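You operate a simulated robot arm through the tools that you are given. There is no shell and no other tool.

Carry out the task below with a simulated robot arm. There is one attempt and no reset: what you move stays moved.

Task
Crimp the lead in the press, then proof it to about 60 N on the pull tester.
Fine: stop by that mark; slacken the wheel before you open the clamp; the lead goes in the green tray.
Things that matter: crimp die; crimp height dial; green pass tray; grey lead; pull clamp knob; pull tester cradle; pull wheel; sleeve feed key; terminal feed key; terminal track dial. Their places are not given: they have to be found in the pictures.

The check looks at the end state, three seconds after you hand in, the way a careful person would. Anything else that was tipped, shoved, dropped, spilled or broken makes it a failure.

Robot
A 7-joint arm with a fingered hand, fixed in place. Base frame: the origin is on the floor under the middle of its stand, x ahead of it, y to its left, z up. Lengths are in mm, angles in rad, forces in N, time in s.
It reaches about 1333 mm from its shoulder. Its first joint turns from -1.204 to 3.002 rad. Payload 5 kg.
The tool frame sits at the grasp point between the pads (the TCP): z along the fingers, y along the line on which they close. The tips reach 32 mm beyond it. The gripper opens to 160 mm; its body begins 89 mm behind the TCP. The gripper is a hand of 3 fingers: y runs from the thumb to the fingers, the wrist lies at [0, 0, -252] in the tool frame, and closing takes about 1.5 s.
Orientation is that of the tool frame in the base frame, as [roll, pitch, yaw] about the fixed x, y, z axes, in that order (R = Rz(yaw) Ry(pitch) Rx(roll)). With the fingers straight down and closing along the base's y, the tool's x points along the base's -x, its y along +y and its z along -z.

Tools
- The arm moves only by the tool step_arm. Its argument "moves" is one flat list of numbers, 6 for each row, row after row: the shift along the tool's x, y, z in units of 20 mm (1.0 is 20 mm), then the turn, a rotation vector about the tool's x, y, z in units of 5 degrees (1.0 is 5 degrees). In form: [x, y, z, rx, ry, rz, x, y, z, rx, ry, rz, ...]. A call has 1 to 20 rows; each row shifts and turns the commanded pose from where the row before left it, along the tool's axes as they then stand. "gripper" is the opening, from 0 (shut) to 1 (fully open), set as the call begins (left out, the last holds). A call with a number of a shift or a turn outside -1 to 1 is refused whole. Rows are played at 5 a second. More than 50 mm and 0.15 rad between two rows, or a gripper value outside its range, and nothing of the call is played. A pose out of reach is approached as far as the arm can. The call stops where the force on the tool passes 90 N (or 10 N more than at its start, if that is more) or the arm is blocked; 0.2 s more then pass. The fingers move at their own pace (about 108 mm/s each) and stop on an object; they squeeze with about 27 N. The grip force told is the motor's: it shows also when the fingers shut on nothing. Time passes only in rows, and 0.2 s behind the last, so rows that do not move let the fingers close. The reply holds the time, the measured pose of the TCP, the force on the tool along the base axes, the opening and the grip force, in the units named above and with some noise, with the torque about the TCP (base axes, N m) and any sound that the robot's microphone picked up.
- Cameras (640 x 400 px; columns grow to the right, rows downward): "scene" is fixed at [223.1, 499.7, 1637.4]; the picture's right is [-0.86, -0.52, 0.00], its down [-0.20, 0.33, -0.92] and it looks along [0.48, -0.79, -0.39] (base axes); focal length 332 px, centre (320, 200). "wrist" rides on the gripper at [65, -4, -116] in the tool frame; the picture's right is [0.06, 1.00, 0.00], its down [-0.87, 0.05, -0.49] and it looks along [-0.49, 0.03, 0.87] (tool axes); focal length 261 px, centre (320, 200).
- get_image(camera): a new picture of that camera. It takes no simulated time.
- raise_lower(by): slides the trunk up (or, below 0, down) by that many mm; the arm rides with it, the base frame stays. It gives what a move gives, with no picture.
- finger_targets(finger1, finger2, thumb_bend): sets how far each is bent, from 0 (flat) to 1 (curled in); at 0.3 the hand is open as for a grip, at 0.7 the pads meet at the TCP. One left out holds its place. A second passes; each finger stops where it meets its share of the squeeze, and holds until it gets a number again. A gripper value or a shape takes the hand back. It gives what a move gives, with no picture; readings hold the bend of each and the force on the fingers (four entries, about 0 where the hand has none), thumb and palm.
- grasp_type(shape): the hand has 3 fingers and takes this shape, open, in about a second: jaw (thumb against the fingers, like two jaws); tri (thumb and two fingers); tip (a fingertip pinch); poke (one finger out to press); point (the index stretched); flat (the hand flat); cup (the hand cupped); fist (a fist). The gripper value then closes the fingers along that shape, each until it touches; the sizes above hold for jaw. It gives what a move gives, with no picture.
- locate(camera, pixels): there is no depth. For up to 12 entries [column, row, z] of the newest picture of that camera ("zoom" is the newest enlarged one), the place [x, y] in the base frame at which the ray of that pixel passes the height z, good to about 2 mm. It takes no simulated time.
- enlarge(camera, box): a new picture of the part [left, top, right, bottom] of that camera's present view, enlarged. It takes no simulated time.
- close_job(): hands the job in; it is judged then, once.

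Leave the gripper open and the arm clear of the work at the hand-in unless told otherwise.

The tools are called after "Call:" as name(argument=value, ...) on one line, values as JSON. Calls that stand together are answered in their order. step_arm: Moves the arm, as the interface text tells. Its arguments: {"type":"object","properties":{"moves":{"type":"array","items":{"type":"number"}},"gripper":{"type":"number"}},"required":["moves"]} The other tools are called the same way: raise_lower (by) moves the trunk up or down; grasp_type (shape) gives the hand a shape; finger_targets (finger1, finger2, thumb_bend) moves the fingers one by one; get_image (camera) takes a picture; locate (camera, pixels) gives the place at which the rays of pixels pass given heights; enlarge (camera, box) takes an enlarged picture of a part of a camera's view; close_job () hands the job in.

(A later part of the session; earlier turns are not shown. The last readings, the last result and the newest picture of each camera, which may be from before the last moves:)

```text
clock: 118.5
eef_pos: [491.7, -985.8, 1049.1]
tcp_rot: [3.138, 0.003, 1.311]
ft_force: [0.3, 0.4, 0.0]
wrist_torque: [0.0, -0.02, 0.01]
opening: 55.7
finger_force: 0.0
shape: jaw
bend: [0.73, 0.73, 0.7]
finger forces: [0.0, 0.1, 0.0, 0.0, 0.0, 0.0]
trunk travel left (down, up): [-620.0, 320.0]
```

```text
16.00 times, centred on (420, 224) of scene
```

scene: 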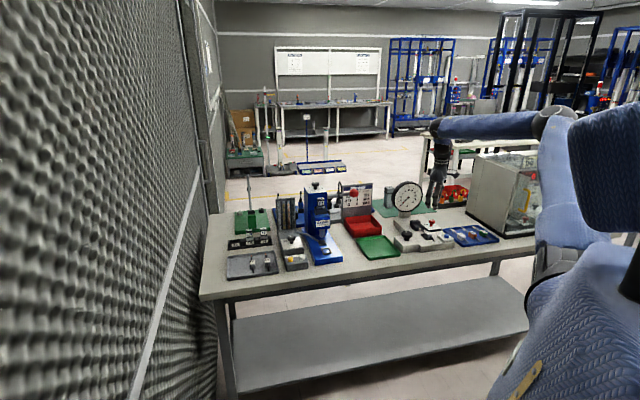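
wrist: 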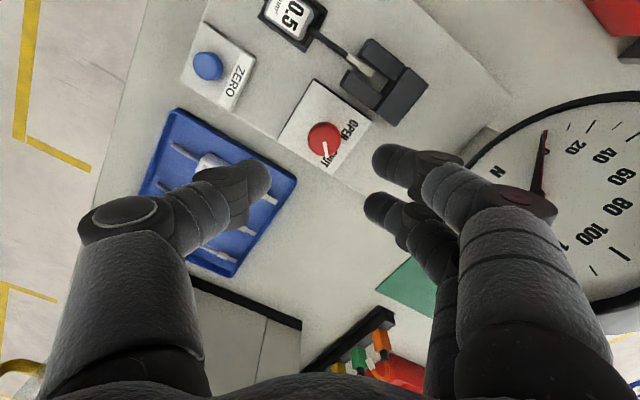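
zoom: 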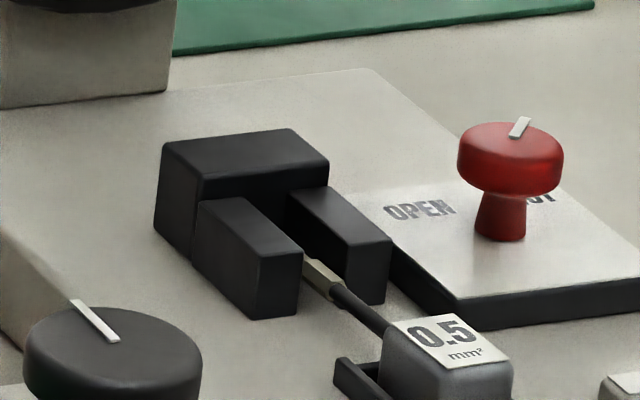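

SHUT is indicated by the pointer, and the terminal tab lies between the prongs. Next the pull wheel: I turn the hand back to square, rise a bit, and move over toward the wheel for a look.

Call:
step_arm(moves=[0, 0, -0.3, 0, 0, -0.96, 0, 0, -0.3, 0, 0, -0.96, 0, 0, -0.3, 0, 0, -0.96, 0, 0, -0.3, 0, 0, -0.96, 0, 0, -0.3, 0, 0, -0.96, 0, 0, -0.3, 0, 0, -0.96, 0, 0, 0, 0, 0, -0.96, 0, 0, 0, 0, 0, -0.96, 0, 0, 0, 0, 0, -0.96, 0, 0, 0, 0, 0, -0.96, 0, 0, 0, 0, 0, -0.96, 0, 0, 0, 0, 0, -0.96])

Call:
step_arm(moves=[1, 0.8, 0, 0, 0, 0, 1, 0.8, 0, 0, 0, 0, 1, 0.8, 0, 0, 0, 0, 1, 0.8, 0, 0, 0, 0, 0.5, 0.8, 0, 0, 0, 0, 0, 0.8, 0, 0, 0, 0, 0, 0.8, 0, 0, 0, 0, 0, 0.8, 0, 0, 0, 0, 0, 0.8, 0, 0, 0, 0], gripper=1)

Call:
get_image(camera="wrist")

```text
clock: 121.1
eef_pos: [491.3, -986.5, 1084.2]
tcp_rot: [-3.141, 0.003, 2.32]
ft_force: [-0.7, -0.3, 0.3]
wrist_torque: [0.01, 0.0, 0.02]
opening: 55.6
finger_force: 0.1
shape: jaw
bend: [0.73, 0.73, 0.7]
finger forces: [0.0, 0.0, 0.0, 0.1, 0.0, 0.0]
trunk travel left (down, up): [-620.0, 320.0]
```

```text
clock: 123.1
eef_pos: [534.9, -822.6, 1083.8]
tcp_rot: [3.14, 0.002, 2.319]
ft_force: [-0.3, -0.2, 0.2]
wrist_torque: [0.0, 0.0, -0.04]
opening: 159.9
finger_force: 0.1
shape: jaw
bend: [0.3, 0.3, 0.3]
finger forces: [0.0, 0.0, 0.0, 0.0, 0.0, 0.1]
trunk travel left (down, up): [-620.0, 320.0]
```

```text
taken
```

wrist: 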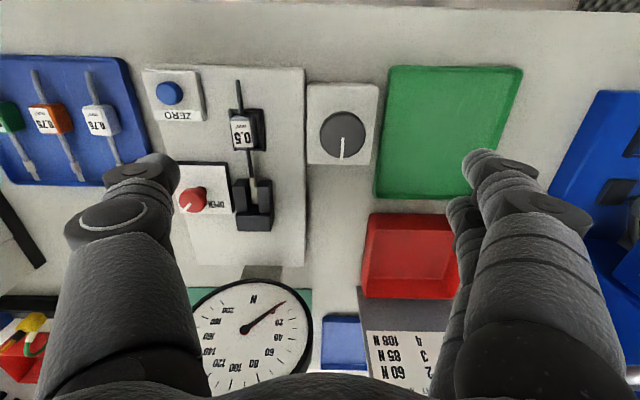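

Call:
enlarge(camera="wrist", box=[290, 80, 400, 190])

Call:
enlarge(camera="scene", box=[390, 212, 426, 254])

Call:
enlarge(camera="wrist", box=[180, 60, 300, 240])

```text
3.64 times, centred on (345, 135) of wrist
```

zoom: 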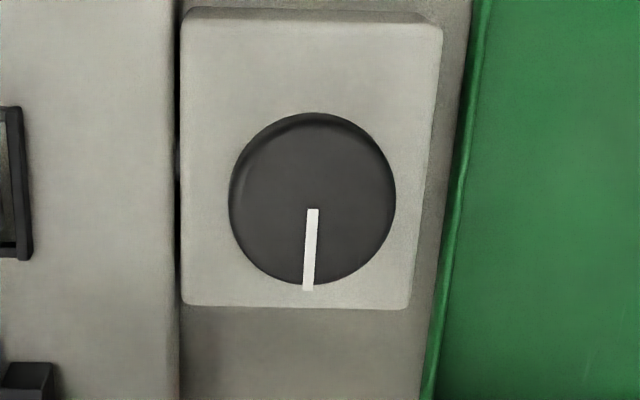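

```text
9.52 times, centred on (408, 233) of scene
```

zoom: 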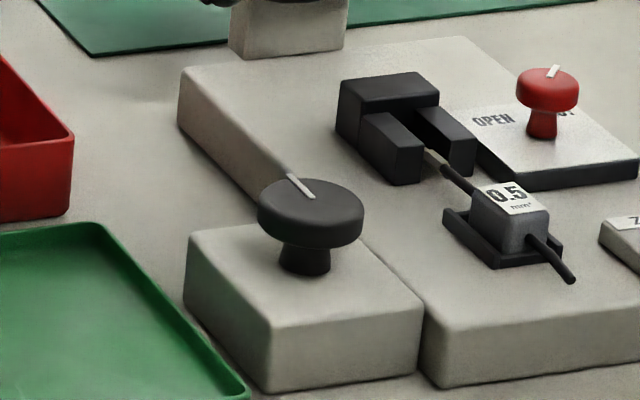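

```text
2.22 times, centred on (240, 150) of wrist
```

zoom: 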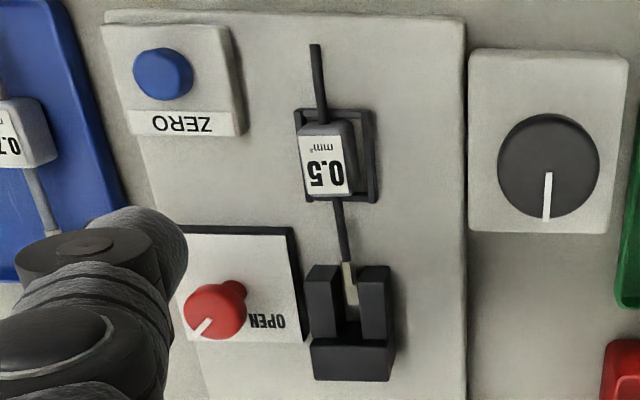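

Call:
locate(camera="wrist", pixels=[[342.8, 134.5, 920], [342.8, 134.5, 930], [342.8, 134.5, 940], [342.8, 134.5, 950]])

Call:
locate(camera="scene", pixels=[[406.95, 233.3, 910], [406.95, 233.3, 920], [406.95, 233.3, 930], [406.95, 233.3, 940]])

```text
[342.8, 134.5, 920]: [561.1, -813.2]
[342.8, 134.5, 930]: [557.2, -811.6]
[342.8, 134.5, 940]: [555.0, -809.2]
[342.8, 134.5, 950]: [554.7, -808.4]
```

```text
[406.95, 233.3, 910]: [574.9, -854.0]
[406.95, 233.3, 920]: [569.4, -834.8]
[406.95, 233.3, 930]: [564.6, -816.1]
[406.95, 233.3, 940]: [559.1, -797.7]
```

The wheel axis is at about (559,−811) with its top at z≈934, diameter ≈50 mm, pointer straight outward; the gauge reads 0. I move over it, open to ~95 mm, and descend to z≈950.

Call:
step_arm(moves=[-0.13, 0.42, 0.75, 0, 0, 0, -0.13, 0.42, 1, 0, 0, 0, -0.13, 0.43, 1, 0, 0, 0, 0, 0, 1, 0, 0, 0, 0, 0, 1, 0, 0, 0], gripper=0.6)

Call:
get_image(camera="wrist")

Call:
get_image(camera="scene")

```text
clock: 124.3
eef_pos: [559.8, -811.5, 988.4]
tcp_rot: [3.14, 0.003, 2.317]
ft_force: [0.0, -0.4, -0.8]
wrist_torque: [-0.03, 0.05, -0.01]
opening: 96.6
finger_force: 0.1
shape: jaw
bend: [0.71, 0.71, 0.7]
finger forces: [0.0, 0.1, 0.1, 0.0, 0.0, 0.1]
trunk travel left (down, up): [-620.0, 320.0]
```

```text
taken
```

wrist: 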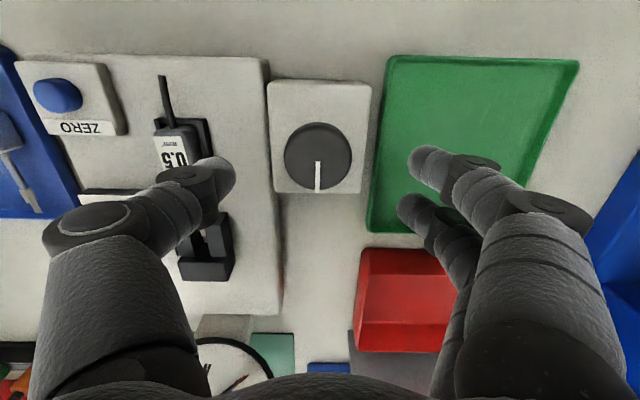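

```text
taken
```

scene: 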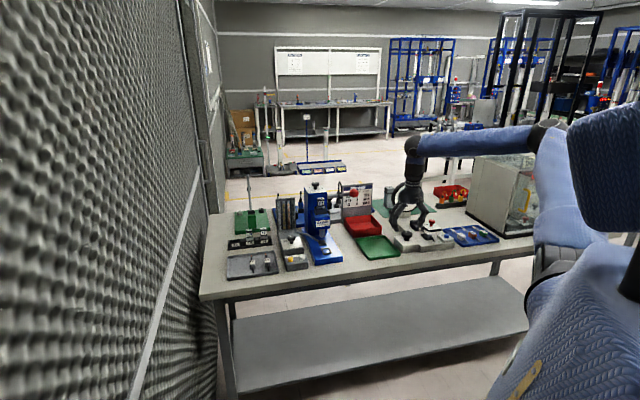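

Call:
locate(camera="wrist", pixels=[[318.5, 157, 934], [318.5, 157, 925]])

Call:
enlarge(camera="wrist", box=[260, 90, 380, 220])

```text
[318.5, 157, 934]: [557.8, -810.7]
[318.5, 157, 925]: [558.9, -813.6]
```

```text
3.08 times, centred on (320, 155) of wrist
```

zoom: 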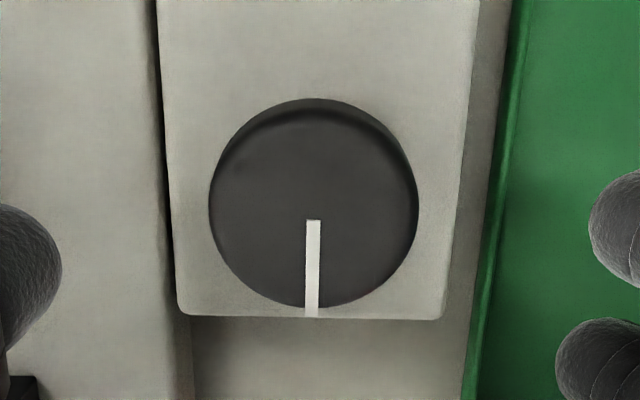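

Centre agrees with the TCP within ~1 mm. I lower to z≈950 and close on the wheel.

Call:
step_arm(moves=[0, 0, 0.7, 0, 0, 0, 0, 0, 0.7, 0, 0, 0, 0, 0, 0.5, 0, 0, 0])

Call:
step_arm(moves=[0, 0, 0, 0, 0, 0, 0, 0, 0, 0, 0, 0, 0, 0, 0, 0, 0, 0, 0, 0, 0, 0, 0, 0, 0, 0, 0, 0, 0, 0], gripper=0)

Call:
get_image(camera="wrist")

Call:
enlarge(camera="scene", box=[380, 180, 450, 250])

```text
clock: 125.1
eef_pos: [559.8, -810.8, 950.2]
tcp_rot: [-3.14, 0.001, 2.319]
ft_force: [0.2, -0.4, -0.2]
wrist_torque: [0.01, 0.02, 0.0]
opening: 96.5
finger_force: 0.1
shape: jaw
bend: [0.71, 0.71, 0.7]
finger forces: [0.0, 0.0, 0.0, 0.1, 0.1, 0.1]
trunk travel left (down, up): [-620.0, 320.0]
```

```text
clock: 126.3
eef_pos: [559.3, -812.1, 951.2]
tcp_rot: [3.139, 0.002, 2.32]
ft_force: [-0.8, 0.2, -2.4]
wrist_torque: [0.01, 0.03, -0.06]
opening: 38.3
finger_force: 27.0
shape: jaw
bend: [0.73, 0.73, 0.7]
finger forces: [12.0, 11.4, 0.1, 0.1, 24.3, 0.0]
trunk travel left (down, up): [-620.0, 320.0]
```

```text
taken
```

wrist: 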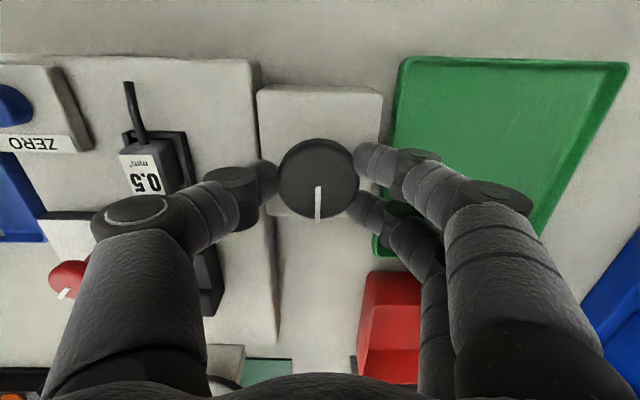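

```text
5.71 times, centred on (415, 215) of scene
```

zoom: 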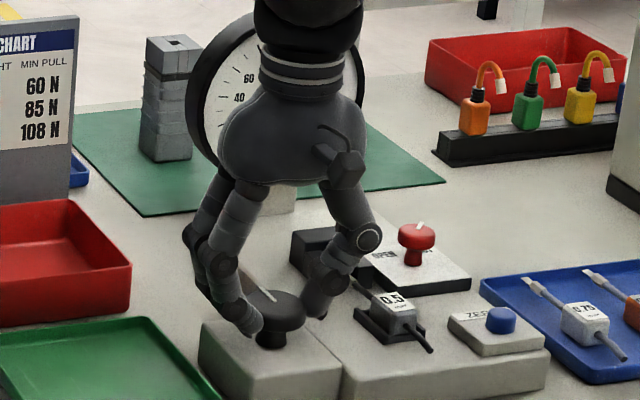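

Wheel held evenly. The scene view shows the gauge's left part with the 40 and 60 marks beside the palm. I turn clockwise 15° and look.

Call:
step_arm(moves=[0, 0, 0, 0, 0, 1, 0, 0, 0, 0, 0, 1, 0, 0, 0, 0, 0, 1, 0, 0, 0, 0, 0, 0])

Call:
enlarge(camera="scene", box=[385, 175, 435, 225])

Call:
get_image(camera="wrist")

```text
clock: 127.3
eef_pos: [560.4, -810.7, 950.1]
tcp_rot: [3.14, 0.003, 2.056]
ft_force: [-0.2, -1.7, -1.4]
wrist_torque: [-0.03, 0.06, 0.0]
opening: 38.2
finger_force: 27.2
shape: jaw
bend: [0.73, 0.73, 0.7]
finger forces: [12.0, 11.8, 0.0, 0.1, 24.7, 0.1]
trunk travel left (down, up): [-620.0, 320.0]
```

```text
8.00 times, centred on (410, 200) of scene
```

zoom: 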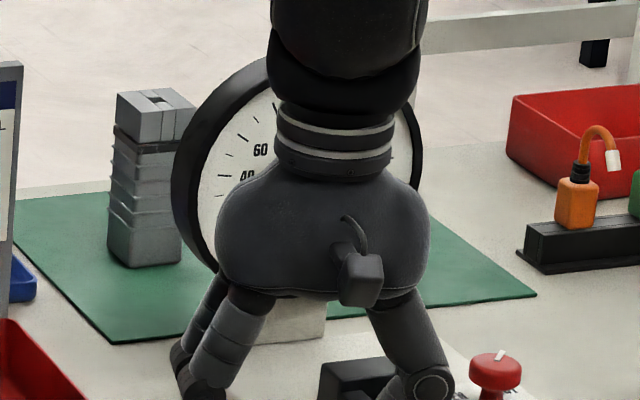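

```text
taken
```

wrist: 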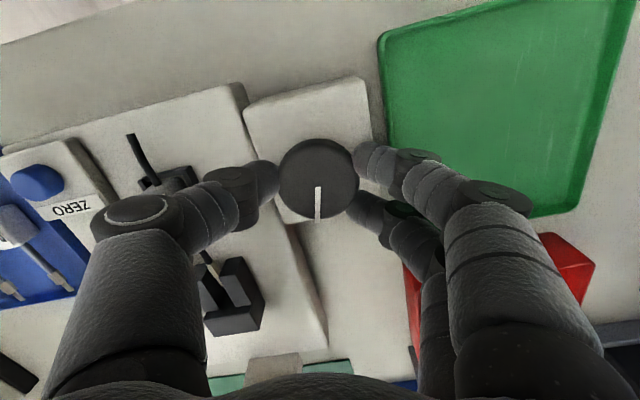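

The wheel turns freely so far; needle not yet in the visible 40–60 zone. I continue in 10° steps, looking each time.

Call:
step_arm(moves=[0, 0, 0, 0, 0, 1, 0, 0, 0, 0, 0, 1, 0, 0, 0, 0, 0, 0])

Call:
enlarge(camera="scene", box=[390, 175, 425, 210])

```text
clock: 128.1
eef_pos: [560.6, -812.6, 950.1]
tcp_rot: [3.14, 0.002, 1.88]
ft_force: [-0.2, -5.9, -0.6]
wrist_torque: [-0.15, 0.01, -0.01]
opening: 38.2
finger_force: 26.6
shape: jaw
bend: [0.73, 0.73, 0.7]
finger forces: [11.6, 12.5, 0.0, 0.0, 25.2, 0.0]
trunk travel left (down, up): [-620.0, 320.0]
```

```text
11.43 times, centred on (408, 192) of scene
```

zoom: 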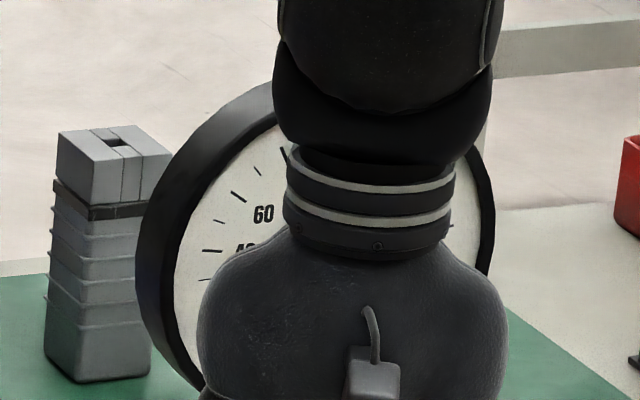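

Call:
step_arm(moves=[0, 0, 0, 0, 0, 1, 0, 0, 0, 0, 0, 1, 0, 0, 0, 0, 0, 0])

Call:
enlarge(camera="scene", box=[390, 175, 425, 210])

Call:
get_image(camera="wrist")

```text
clock: 128.9
eef_pos: [559.7, -811.9, 949.4]
tcp_rot: [3.14, 0.002, 1.704]
ft_force: [3.1, -8.3, 0.0]
wrist_torque: [-0.13, -0.05, -0.01]
opening: 38.1
finger_force: 27.5
shape: jaw
bend: [0.73, 0.73, 0.7]
finger forces: [12.1, 14.5, 0.0, 0.0, 23.4, 0.0]
trunk travel left (down, up): [-620.0, 320.0]
```

```text
11.43 times, centred on (408, 192) of scene
```

zoom: 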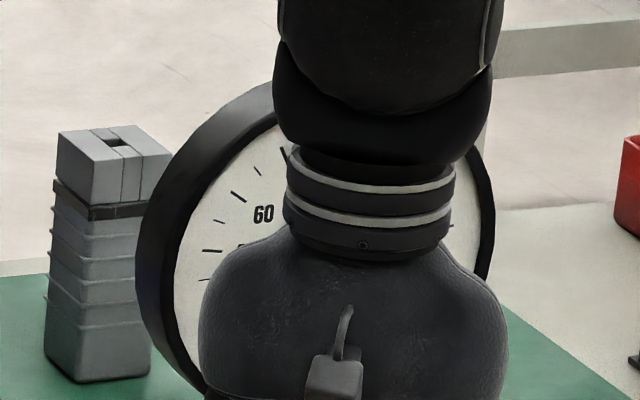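

```text
taken
```

wrist: 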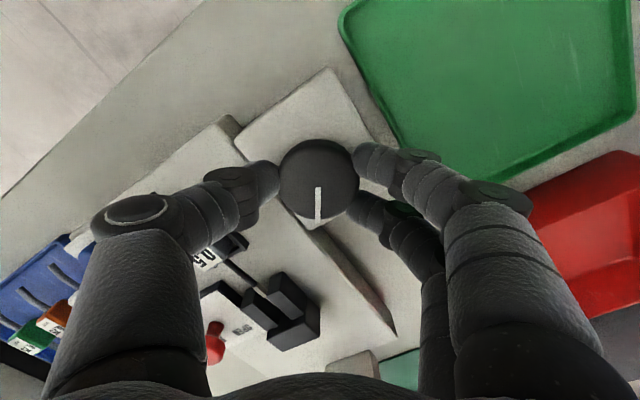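

No load felt yet at 35°. I go on 10° and 10° more.

Call:
step_arm(moves=[0, 0.04, 0, 0, 0, 1, 0, 0, 0, 0, 0, 1, 0, 0, 0, 0, 0, 0])

Call:
enlarge(camera="scene", box=[390, 175, 425, 210])

Call:
step_arm(moves=[0, 0, 0, 0, 0, 1, 0, 0, 0, 0, 0, 1, 0, 0, 0, 0, 0, 0])

Call:
enlarge(camera="scene", box=[390, 175, 425, 210])

```text
clock: 129.7
eef_pos: [558.7, -811.0, 950.8]
tcp_rot: [3.137, 0.0, 1.532]
ft_force: [-2.3, -9.1, 2.3]
wrist_torque: [-0.22, 0.06, 0.01]
opening: 38.3
finger_force: 26.9
shape: jaw
bend: [0.73, 0.73, 0.7]
finger forces: [11.4, 14.3, 0.0, 0.1, 24.5, 0.0]
trunk travel left (down, up): [-620.0, 320.0]
```

```text
11.43 times, centred on (408, 192) of scene
```

zoom: 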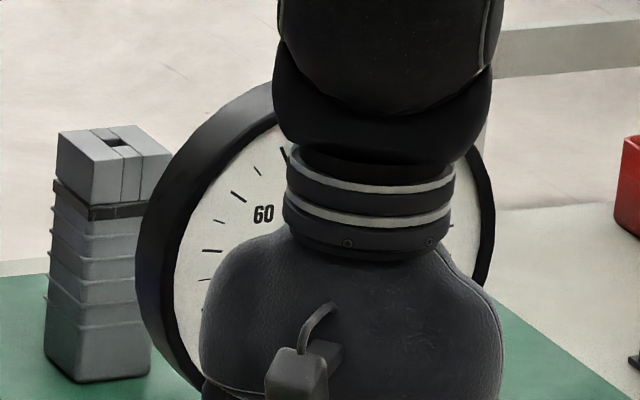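

```text
clock: 130.5
eef_pos: [561.7, -812.0, 950.8]
tcp_rot: [3.138, 0.001, 1.355]
ft_force: [-0.9, -10.6, 2.7]
wrist_torque: [-0.24, 0.07, 0.01]
opening: 38.1
finger_force: 27.0
shape: jaw
bend: [0.73, 0.73, 0.7]
finger forces: [11.5, 15.4, 0.0, 0.0, 23.8, 0.0]
trunk travel left (down, up): [-620.0, 320.0]
```

```text
11.43 times, centred on (408, 192) of scene
```

zoom: 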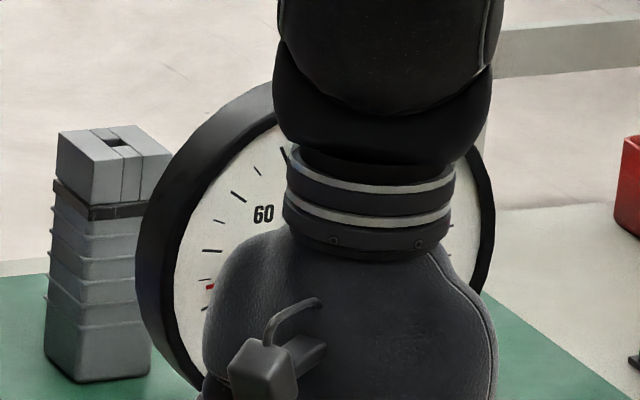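

The red pointer's tip appeared near the 30 mark (210,287), so clockwise pulls. I continue in 5° steps, watching it.

Call:
step_arm(moves=[0, 0, 0, 0, 0, 1, 0, 0, 0, 0, 0, 0])

Call:
enlarge(camera="scene", box=[392, 178, 418, 208])

Call:
step_arm(moves=[0, 0, 0, 0, 0, 1, 0, 0, 0, 0, 0, 0])

Call:
enlarge(camera="scene", box=[392, 178, 418, 208])

```text
clock: 131.1
eef_pos: [561.3, -811.5, 949.8]
tcp_rot: [3.139, 0.0, 1.27]
ft_force: [-2.2, -12.1, 4.7]
wrist_torque: [-0.27, 0.05, 0.01]
opening: 38.2
finger_force: 27.0
shape: jaw
bend: [0.73, 0.73, 0.7]
finger forces: [11.7, 16.1, 0.0, 0.0, 23.5, 0.0]
trunk travel left (down, up): [-620.0, 320.0]
```

```text
13.33 times, centred on (405, 193) of scene
```

zoom: 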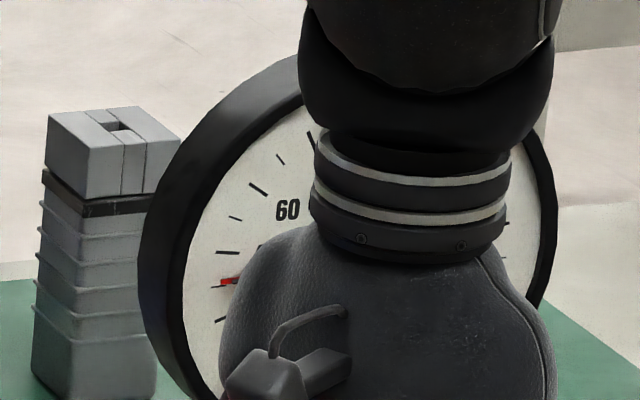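

```text
clock: 131.7
eef_pos: [560.7, -812.8, 950.4]
tcp_rot: [3.138, 0.001, 1.184]
ft_force: [-2.4, -13.3, 4.1]
wrist_torque: [-0.32, 0.04, 0.01]
opening: 38.1
finger_force: 26.6
shape: jaw
bend: [0.73, 0.73, 0.7]
finger forces: [12.0, 16.9, 0.0, 0.1, 23.0, 0.0]
trunk travel left (down, up): [-620.0, 320.0]
```

```text
13.33 times, centred on (405, 193) of scene
```

zoom: 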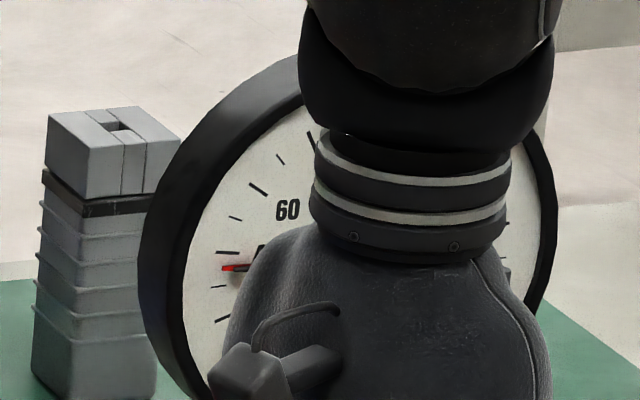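

Reading about 31 then 35 N: ~0.7 N per degree. I continue: three 5° steps, checking.

Call:
step_arm(moves=[0, 0, 0, 0, 0, 1, 0, 0, 0, 0, 0, 1, 0, 0, 0, 0, 0, 0])

Call:
enlarge(camera="scene", box=[392, 178, 418, 208])

Call:
step_arm(moves=[0, 0, 0, 0, 0, 1, 0, 0, 0, 0, 0, 0])

Call:
enlarge(camera="scene", box=[392, 178, 418, 208])

```text
clock: 132.5
eef_pos: [559.8, -813.5, 949.0]
tcp_rot: [3.138, 0.001, 1.005]
ft_force: [-4.0, -13.4, 2.4]
wrist_torque: [-0.3, 0.06, 0.05]
opening: 38.5
finger_force: 26.6
shape: jaw
bend: [0.73, 0.73, 0.7]
finger forces: [12.1, 17.3, 0.0, 0.0, 22.9, 0.1]
trunk travel left (down, up): [-620.0, 320.0]
```

```text
13.33 times, centred on (405, 193) of scene
```

zoom: 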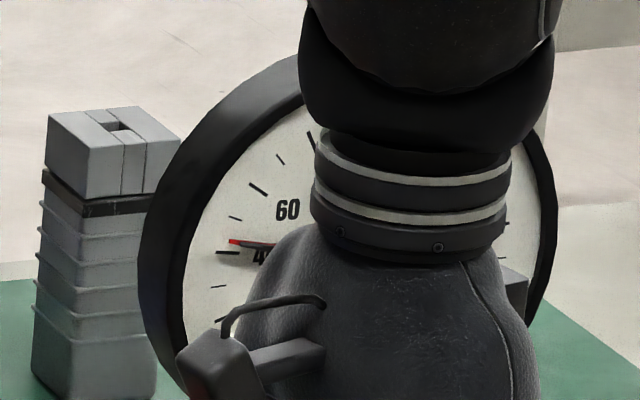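

```text
clock: 133.1
eef_pos: [559.9, -812.0, 951.2]
tcp_rot: [3.137, -0.003, 0.922]
ft_force: [-5.6, -13.7, 3.5]
wrist_torque: [-0.31, 0.13, -0.03]
opening: 38.4
finger_force: 27.0
shape: jaw
bend: [0.73, 0.73, 0.7]
finger forces: [12.0, 17.5, 0.0, 0.0, 22.8, 0.0]
trunk travel left (down, up): [-620.0, 320.0]
```

```text
13.33 times, centred on (405, 193) of scene
```

zoom: 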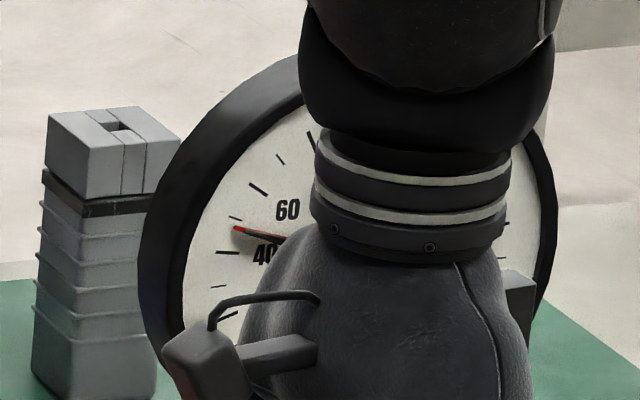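

About 47 N at 80° of turn (~0.8 N/°). I go 10° more, then finish in small steps.

Call:
step_arm(moves=[0, 0, 0, 0, 0, 1, 0, 0, 0, 0, 0, 0.8, 0, 0, 0, 0, 0, 0])

Call:
enlarge(camera="scene", box=[394, 180, 416, 204])

```text
clock: 133.9
eef_pos: [560.2, -811.2, 950.2]
tcp_rot: [3.14, -0.003, 0.765]
ft_force: [-8.2, -15.0, 2.0]
wrist_torque: [-0.36, 0.15, 0.0]
opening: 38.1
finger_force: 27.2
shape: jaw
bend: [0.73, 0.73, 0.7]
finger forces: [12.5, 18.1, 0.1, 0.0, 22.4, 0.0]
trunk travel left (down, up): [-620.0, 320.0]
```

```text
16.00 times, centred on (405, 192) of scene
```

zoom: 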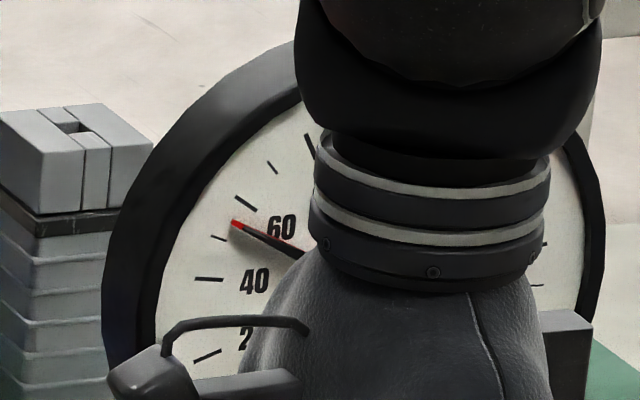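

About 55 N. I add 3°.

Call:
step_arm(moves=[0, 0, 0, 0, 0, 0.6, 0, 0, 0, 0, 0, 0])

Call:
enlarge(camera="scene", box=[394, 180, 416, 204])

```text
clock: 134.5
eef_pos: [560.6, -812.5, 951.0]
tcp_rot: [3.14, -0.001, 0.711]
ft_force: [-8.3, -14.2, 1.1]
wrist_torque: [-0.31, 0.16, 0.03]
opening: 37.9
finger_force: 26.8
shape: jaw
bend: [0.73, 0.73, 0.7]
finger forces: [12.8, 17.8, 0.0, 0.0, 22.4, 0.1]
trunk travel left (down, up): [-620.0, 320.0]
```

```text
16.00 times, centred on (405, 192) of scene
```

zoom: 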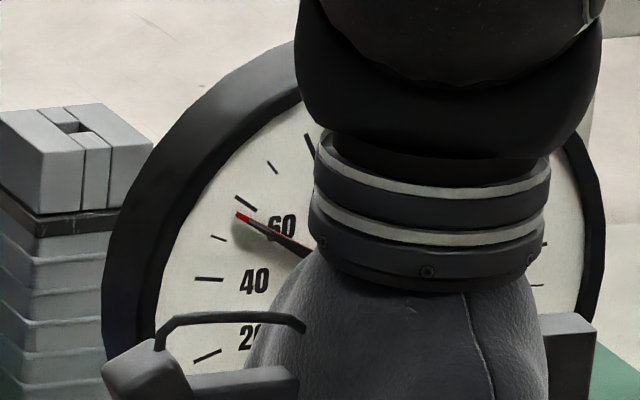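

About 57 N. Another 3°.

Call:
step_arm(moves=[0, 0, 0, 0, 0, 0.6, 0, 0, 0, 0, 0, 0])

Call:
enlarge(camera="scene", box=[394, 180, 416, 204])

```text
clock: 135.1
eef_pos: [560.4, -811.7, 949.9]
tcp_rot: [3.14, -0.002, 0.659]
ft_force: [-8.3, -12.1, 1.1]
wrist_torque: [-0.29, 0.12, -0.02]
opening: 38.1
finger_force: 27.2
shape: jaw
bend: [0.73, 0.73, 0.7]
finger forces: [13.2, 17.9, 0.1, 0.0, 22.3, 0.1]
trunk travel left (down, up): [-620.0, 320.0]
```

```text
16.00 times, centred on (405, 192) of scene
```

zoom: 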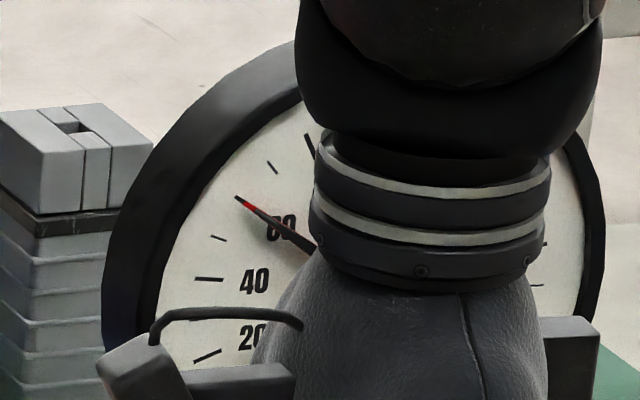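

The needle now lies on the 60 mark. I hold still a moment and re-read at higher enlargement.

Call:
step_arm(moves=[0, 0, 0, 0, 0, 0, 0, 0, 0, 0, 0, 0, 0, 0, 0, 0, 0, 0])

Call:
enlarge(camera="scene", box=[396, 184, 412, 202])

```text
clock: 135.9
eef_pos: [559.7, -812.3, 950.1]
tcp_rot: [3.14, -0.002, 0.66]
ft_force: [-8.0, -11.9, 0.4]
wrist_torque: [-0.3, 0.15, 0.06]
opening: 37.9
finger_force: 26.6
shape: jaw
bend: [0.73, 0.73, 0.7]
finger forces: [13.0, 17.7, 0.0, 0.1, 22.3, 0.0]
trunk travel left (down, up): [-620.0, 320.0]
```

```text
16.00 times, centred on (404, 193) of scene
```

zoom: 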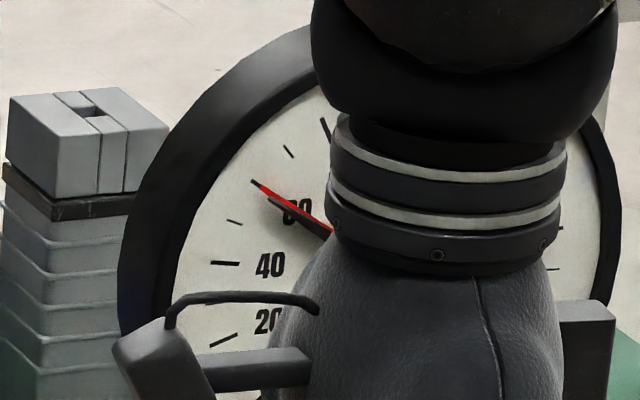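

The red peak needle sits right on 60; the proof is done. Now I slacken: turn the wheel back counter-clockwise 95° to where it started.

Call:
step_arm(moves=[0, 0, 0, 0, 0, -1, 0, 0, 0, 0, 0, -1, 0, 0, 0, 0, 0, -1, 0, 0, 0, 0, 0, -1, 0, 0, 0, 0, 0, -1, 0, 0, 0, 0, 0, -1, 0, 0, 0, 0, 0, -1, 0, 0, 0, 0, 0, -1, 0, 0, 0, 0, 0, -1, 0, 0, 0, 0, 0, -1, 0, 0, 0, 0, 0, -1, 0, 0, 0, 0, 0, -1, 0, 0, 0, 0, 0, -1, 0, 0, 0, 0, 0, -1, 0, 0, 0, 0, 0, -1, 0, 0, 0, 0, 0, -1, 0, 0, 0, 0, 0, -1, 0, 0, 0, 0, 0, -1])

Call:
get_image(camera="wrist")

Call:
enlarge(camera="scene", box=[390, 175, 425, 210])

```text
clock: 139.7
eef_pos: [561.2, -811.6, 950.8]
tcp_rot: [3.14, 0.003, 2.232]
ft_force: [-6.5, 0.3, -1.9]
wrist_torque: [-0.01, 0.14, 0.01]
opening: 37.8
finger_force: 27.2
shape: jaw
bend: [0.73, 0.73, 0.7]
finger forces: [14.0, 11.7, 0.0, 0.1, 28.8, 0.1]
trunk travel left (down, up): [-620.0, 320.0]
```

```text
taken
```

wrist: 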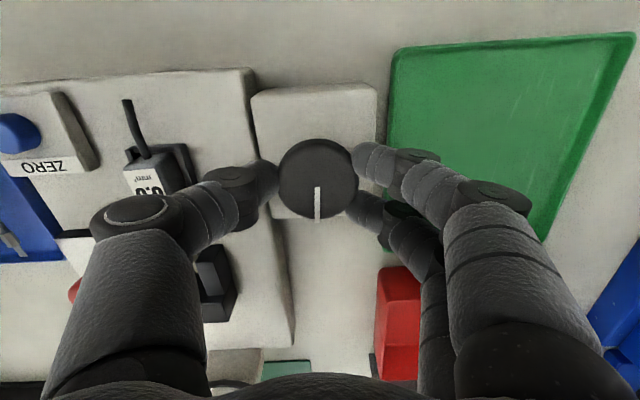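

```text
11.43 times, centred on (408, 192) of scene
```

zoom: 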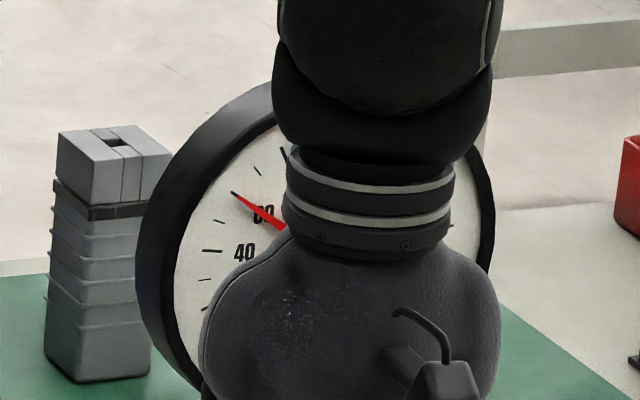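

The red peak stays on 60 while the black needle went down. I turn the last 5° back, plus 2° to be sure it is slack.

Call:
step_arm(moves=[0, 0, 0, 0, 0, -1, 0, 0, 0, 0, 0, -0.4, 0, 0, 0, 0, 0, 0])

Call:
step_arm(moves=[0, 0, 0, 0, 0, 0, 0, 0, 0, 0, 0, 0, 0, 0, 0, 0, 0, 0, 0, 0, -0.5, 0, 0, 0, 0, 0, -1, 0, 0, 0, 0.3, 0, -1, 0, 0, 0, 0.5, 0, -1, 0, 0, 0, 0.5, 0, -1, 0, 0, 0, 0.5, 0, -1, 0, 0, 0, 0.5, 0, -1, 0, 0, 0], gripper=0.6)

Call:
get_image(camera="wrist")

Call:
enlarge(camera="scene", box=[385, 175, 455, 250])

```text
clock: 140.5
eef_pos: [560.1, -811.8, 950.4]
tcp_rot: [-3.14, 0.001, 2.35]
ft_force: [-8.1, 3.3, -3.6]
wrist_torque: [0.04, 0.18, -0.57]
opening: 38.1
finger_force: 27.0
shape: jaw
bend: [0.73, 0.73, 0.7]
finger forces: [12.8, 15.1, 0.0, 0.0, 29.0, 0.2]
trunk travel left (down, up): [-620.0, 320.0]
```

```text
clock: 142.7
eef_pos: [527.3, -778.7, 1081.6]
tcp_rot: [-3.141, 0.004, 2.353]
ft_force: [-0.4, -0.4, 0.8]
wrist_torque: [-0.01, -0.01, -0.01]
opening: 95.6
finger_force: 0.2
shape: jaw
bend: [0.71, 0.71, 0.7]
finger forces: [0.0, 0.0, 0.0, 0.0, 0.1, 0.0]
trunk travel left (down, up): [-620.0, 320.0]
```

```text
taken
```

wrist: 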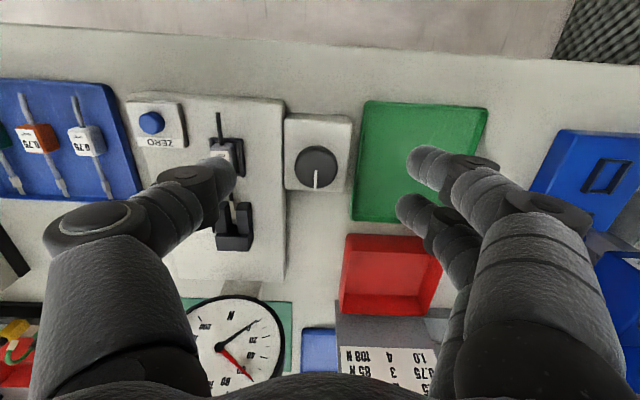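

```text
5.33 times, centred on (420, 212) of scene
```

zoom: 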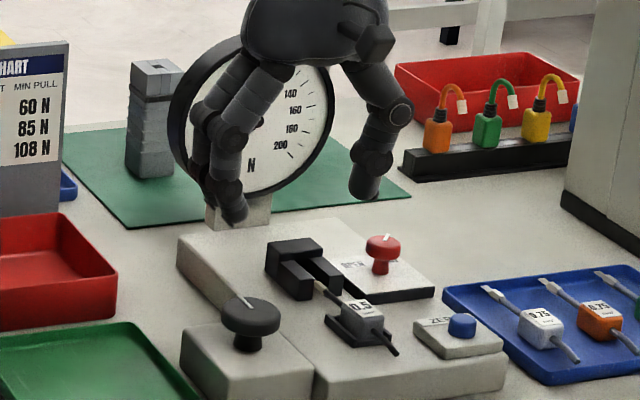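

The wheel met its zero stop. I read the gauge in the wrist view.

Call:
enlarge(camera="wrist", box=[180, 285, 300, 395])

Call:
enlarge(camera="scene", box=[412, 215, 448, 250])

```text
3.64 times, centred on (240, 340) of wrist
```

zoom: 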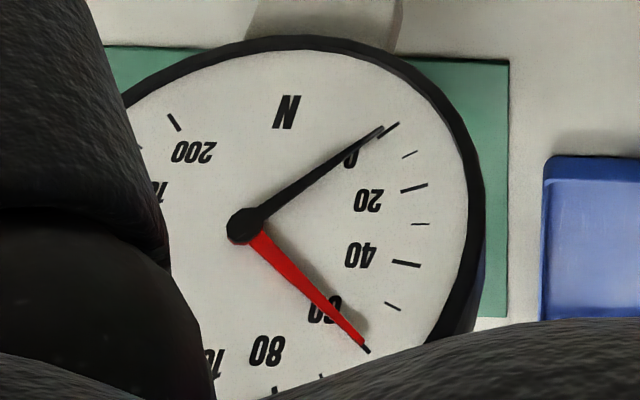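

```text
11.43 times, centred on (430, 232) of scene
```

zoom: 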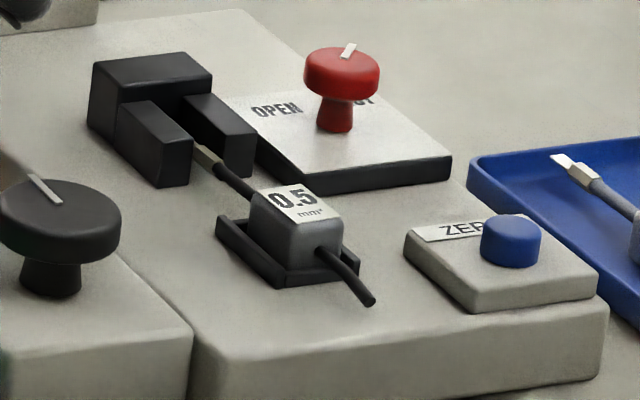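

Black needle at 0, red peak at 60: slack. Now I open the clamp: move over the red knob with the hand pre-turned +45°, jaws ~55 mm.

Call:
step_arm(moves=[-0.688, -0.958, 0.1, 0, 0, 0, -0.688, -0.958, 0.1, 0, 0, 0, -0.688, -0.958, 0.1, 0, 0, 0, -0.688, -0.958, 0.1, 0, 0, 0, -0.688, -0.958, 0.2, 0, 0, 0, -0.688, -0.958, 0.2, 0, 0, 0, -0.688, -0.958, 0.3, 0, 0, 0, -0.688, -0.958, 0.3, 0, 0, 0, -0.688, -0.958, 0.3, 0, 0, 0, 0, 0, 0, 0, 0, 0.95, 0, 0, 0, 0, 0, 0.95, 0, 0, 0, 0, 0, 0.95, 0, 0, 0, 0, 0, 0.95, 0, 0, 0, 0, 0, 0.95, 0, 0, 0, 0, 0, 0.95, 0, 0, 0, 0, 0, 0.95, 0, 0, 0, 0, 0, 0.95, 0, 0, 0, 0, 0, 0.95, 0, 0, 0, 0, 0, 0.9], gripper=0.33)

Call:
get_image(camera="wrist")

```text
clock: 146.7
eef_pos: [493.0, -988.2, 1047.4]
tcp_rot: [3.137, 0.002, 1.527]
ft_force: [0.5, -0.7, 0.3]
wrist_torque: [-0.01, -0.05, -0.03]
opening: 53.1
finger_force: 0.0
shape: jaw
bend: [0.73, 0.73, 0.7]
finger forces: [0.1, 0.1, 0.1, 0.1, 0.0, 0.1]
trunk travel left (down, up): [-620.0, 320.0]
```

```text
taken
```

wrist: 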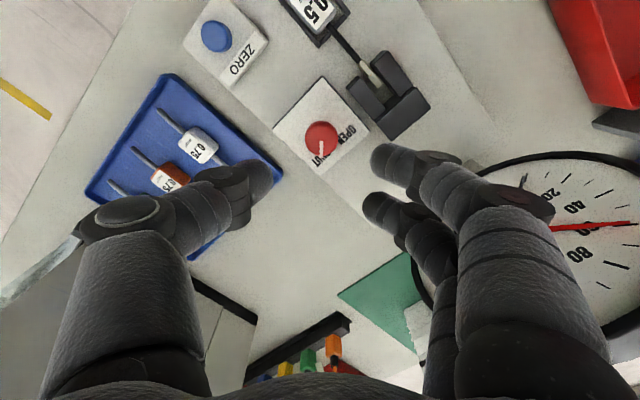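

Call:
locate(camera="wrist", pixels=[[321, 136, 943], [321, 136, 933]])

Call:
enlarge(camera="wrist", box=[270, 80, 370, 190])

```text
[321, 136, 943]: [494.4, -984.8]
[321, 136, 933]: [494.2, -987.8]
```

```text
3.64 times, centred on (320, 135) of wrist
```

zoom: 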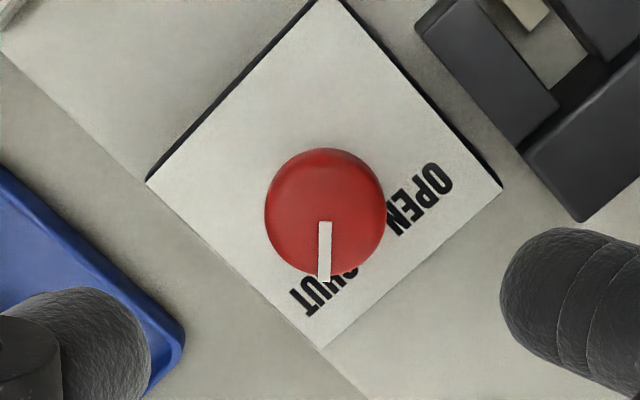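

Knob centre agrees with the TCP. I descend to z≈958 and grip.

Call:
step_arm(moves=[0, 0, 1, 0, 0, 0, 0, 0, 1, 0, 0, 0, 0, 0, 1, 0, 0, 0, 0, 0, 0.8, 0, 0, 0, 0, 0, 0.65, 0, 0, 0])

Call:
step_arm(moves=[0, 0, 0, 0, 0, 0, 0, 0, 0, 0, 0, 0, 0, 0, 0, 0, 0, 0, 0, 0, 0, 0, 0, 0, 0, 0, 0, 0, 0, 0], gripper=0)

Call:
get_image(camera="wrist")

```text
clock: 147.9
eef_pos: [493.8, -987.5, 957.2]
tcp_rot: [3.139, 0.001, 1.529]
ft_force: [-0.3, 0.7, -0.2]
wrist_torque: [0.02, 0.02, -0.02]
opening: 53.3
finger_force: 0.1
shape: jaw
bend: [0.73, 0.73, 0.7]
finger forces: [0.0, 0.0, 0.1, 0.0, 0.1, 0.0]
trunk travel left (down, up): [-620.0, 320.0]
```

```text
clock: 149.1
eef_pos: [494.2, -989.0, 955.8]
tcp_rot: [3.14, 0.001, 1.531]
ft_force: [-0.6, 4.2, -3.1]
wrist_torque: [0.02, -0.03, 0.02]
opening: 18.2
finger_force: 27.1
shape: jaw
bend: [0.71, 0.72, 0.7]
finger forces: [10.8, 11.5, 0.0, 0.0, 24.0, 0.0]
trunk travel left (down, up): [-620.0, 320.0]
```

```text
taken
```

wrist: 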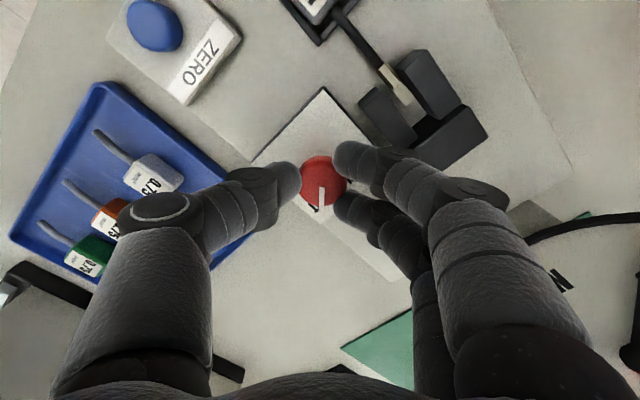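

Gripped. I turn counter-clockwise 90°.

Call:
step_arm(moves=[0, 0, 0, 0, 0, -1, 0, 0, 0, 0, 0, -1, 0, 0, 0, 0, 0, -1, 0, 0, 0, 0, 0, -1, 0, 0, 0, 0, 0, -1, 0, 0, 0, 0, 0, -1, 0, 0, 0, 0, 0, -1, 0, 0, 0, 0, 0, -1, 0, 0, 0, 0, 0, -1, 0, 0, 0, 0, 0, -1, 0, 0, 0, 0, 0, -1, 0, 0, 0, 0, 0, -1, 0, 0, 0, 0, 0, -1, 0, 0, 0, 0, 0, -1, 0, 0, 0, 0, 0, -1, 0, 0, 0, 0, 0, -1, 0, 0, 0, 0, 0, -1, 0, 0, 0, 0, 0, -1])

Call:
get_image(camera="wrist")

```text
clock: 152.9
eef_pos: [494.0, -989.9, 958.2]
tcp_rot: [-3.141, 0.004, 3.1]
ft_force: [-1.8, -10.3, 2.7]
wrist_torque: [-0.27, 0.09, -0.03]
opening: 17.9
finger_force: 27.1
shape: jaw
bend: [0.72, 0.72, 0.7]
finger forces: [9.8, 11.2, 0.0, 0.0, 31.8, 0.0]
trunk travel left (down, up): [-620.0, 320.0]
```

```text
taken
```

wrist: 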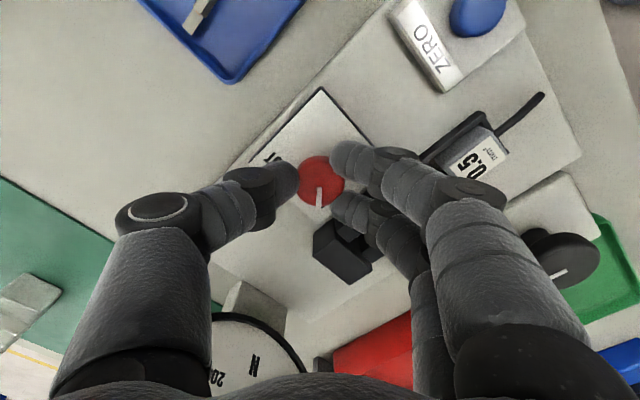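

The pointer is back where it was at OPEN. I add up to 10° more to feel the stop.

Call:
step_arm(moves=[0, 0, 0, 0, 0, -1, 0, 0, 0, 0, 0, -0.6, 0, 0, 0, 0, 0, 0])

Call:
enlarge(camera="wrist", box=[280, 140, 370, 240])

```text
clock: 153.7
eef_pos: [493.8, -988.5, 957.5]
tcp_rot: [-3.141, 0.004, -3.043]
ft_force: [-2.7, -14.3, 2.2]
wrist_torque: [-0.38, 0.06, -0.76]
opening: 17.8
finger_force: 26.8
shape: jaw
bend: [0.72, 0.72, 0.7]
finger forces: [8.6, 22.3, 0.1, 0.0, 37.5, 0.0]
trunk travel left (down, up): [-620.0, 320.0]
```

```text
4.00 times, centred on (325, 190) of wrist
```

zoom: 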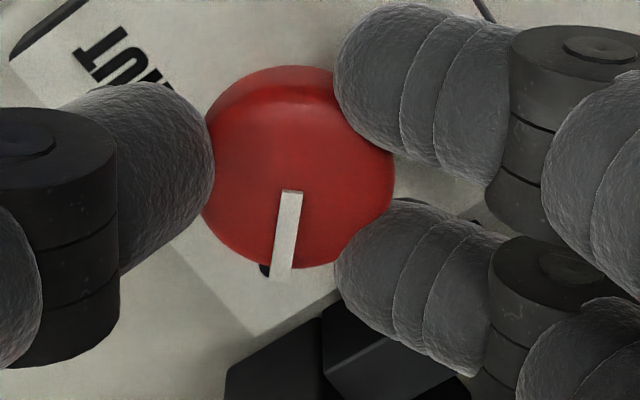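

The OPEN stop is felt (−0.76 Nm). I ease, release and rise, then square the hand again.

Call:
step_arm(moves=[0, 0, 0, 0, 0, 0.6, 0, 0, 0, 0, 0, 0, 0, 0, 0, 0, 0, 0, 0, 0, -0.5, 0, 0, 0, 0, 0, -1, 0, 0, 0, 0, 0, -1, 0, 0, 0, 0, 0, -1, 0, 0, 0, 0, 0, -1, 0, 0, 0, 0, 0, 0, 0, 0, 1, 0, 0, 0, 0, 0, 1, 0, 0, 0, 0, 0, 1, 0, 0, 0, 0, 0, 1, 0, 0, 0, 0, 0, 1, 0, 0, 0, 0, 0, 1, 0, 0, 0, 0, 0, 1, 0, 0, 0, 0, 0, 1, 0, 0, 0, 0, 0, 1, 0, 0, 0, 0, 0, 1], gripper=0.35)

Call:
get_image(camera="wrist")

Call:
enlarge(camera="scene", box=[405, 210, 450, 250])

```text
clock: 157.5
eef_pos: [492.1, -989.4, 1047.9]
tcp_rot: [3.14, 0.004, 2.313]
ft_force: [-0.2, 0.2, 0.5]
wrist_torque: [-0.03, -0.04, 0.02]
opening: 55.5
finger_force: 0.1
shape: jaw
bend: [0.73, 0.73, 0.7]
finger forces: [0.0, 0.1, 0.1, 0.1, 0.0, 0.1]
trunk travel left (down, up): [-620.0, 320.0]
```

```text
taken
```

wrist: 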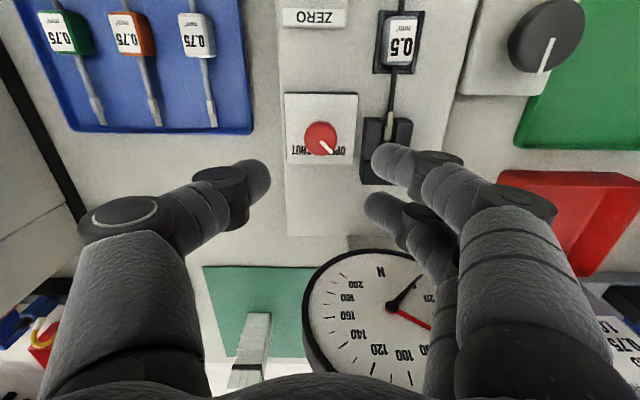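

```text
10.00 times, centred on (428, 230) of scene
```

zoom: 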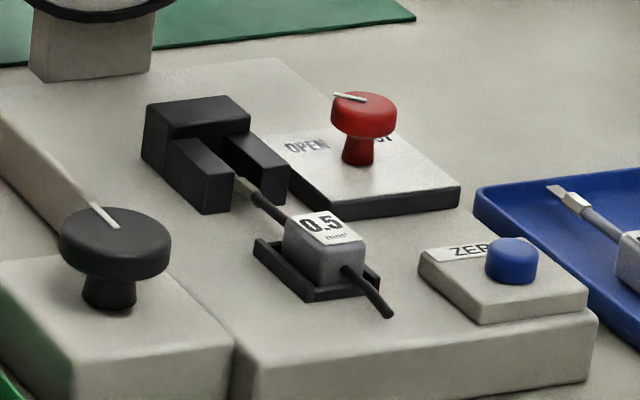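

The clamp pointer is back at OPEN and the lead sits in the cradle. I move back over the cradle with the hand open for measuring the body.

Call:
step_arm(moves=[0.92, 0.53, 0, 0, 0, 0, 0.92, 0.53, 0, 0, 0, 0, 0.92, 0.53, 0, 0, 0, 0, 0.92, 0.53, 0, 0, 0, 0, 0.92, 0.54, 0, 0, 0, 0, 0.92, 0.54, 0, 0, 0, 0], gripper=1)

Call:
get_image(camera="wrist")

Call:
enlarge(camera="wrist", box=[270, 110, 370, 260])

```text
clock: 158.9
eef_pos: [464.0, -861.6, 1046.9]
tcp_rot: [3.141, 0.002, 2.312]
ft_force: [0.2, 0.0, 0.0]
wrist_torque: [-0.02, 0.0, 0.0]
opening: 159.8
finger_force: 0.0
shape: jaw
bend: [0.3, 0.3, 0.3]
finger forces: [0.0, 0.0, 0.1, 0.0, 0.0, 0.1]
trunk travel left (down, up): [-620.0, 320.0]
```

```text
taken
```

wrist: 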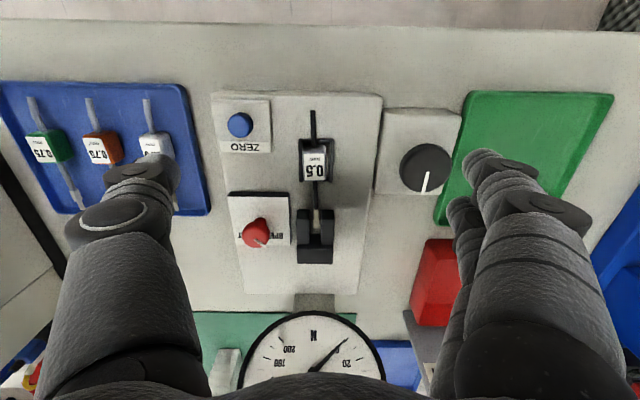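

```text
2.67 times, centred on (320, 185) of wrist
```

zoom: 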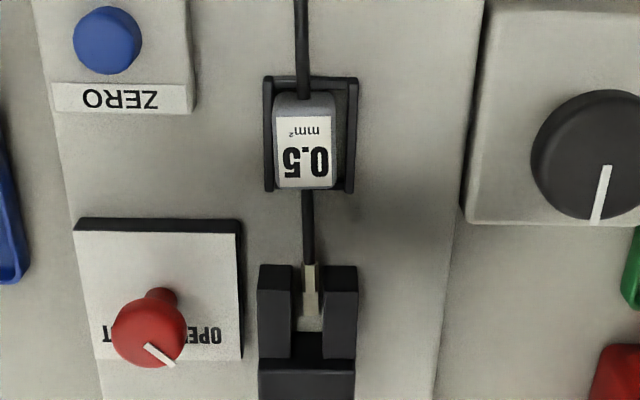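

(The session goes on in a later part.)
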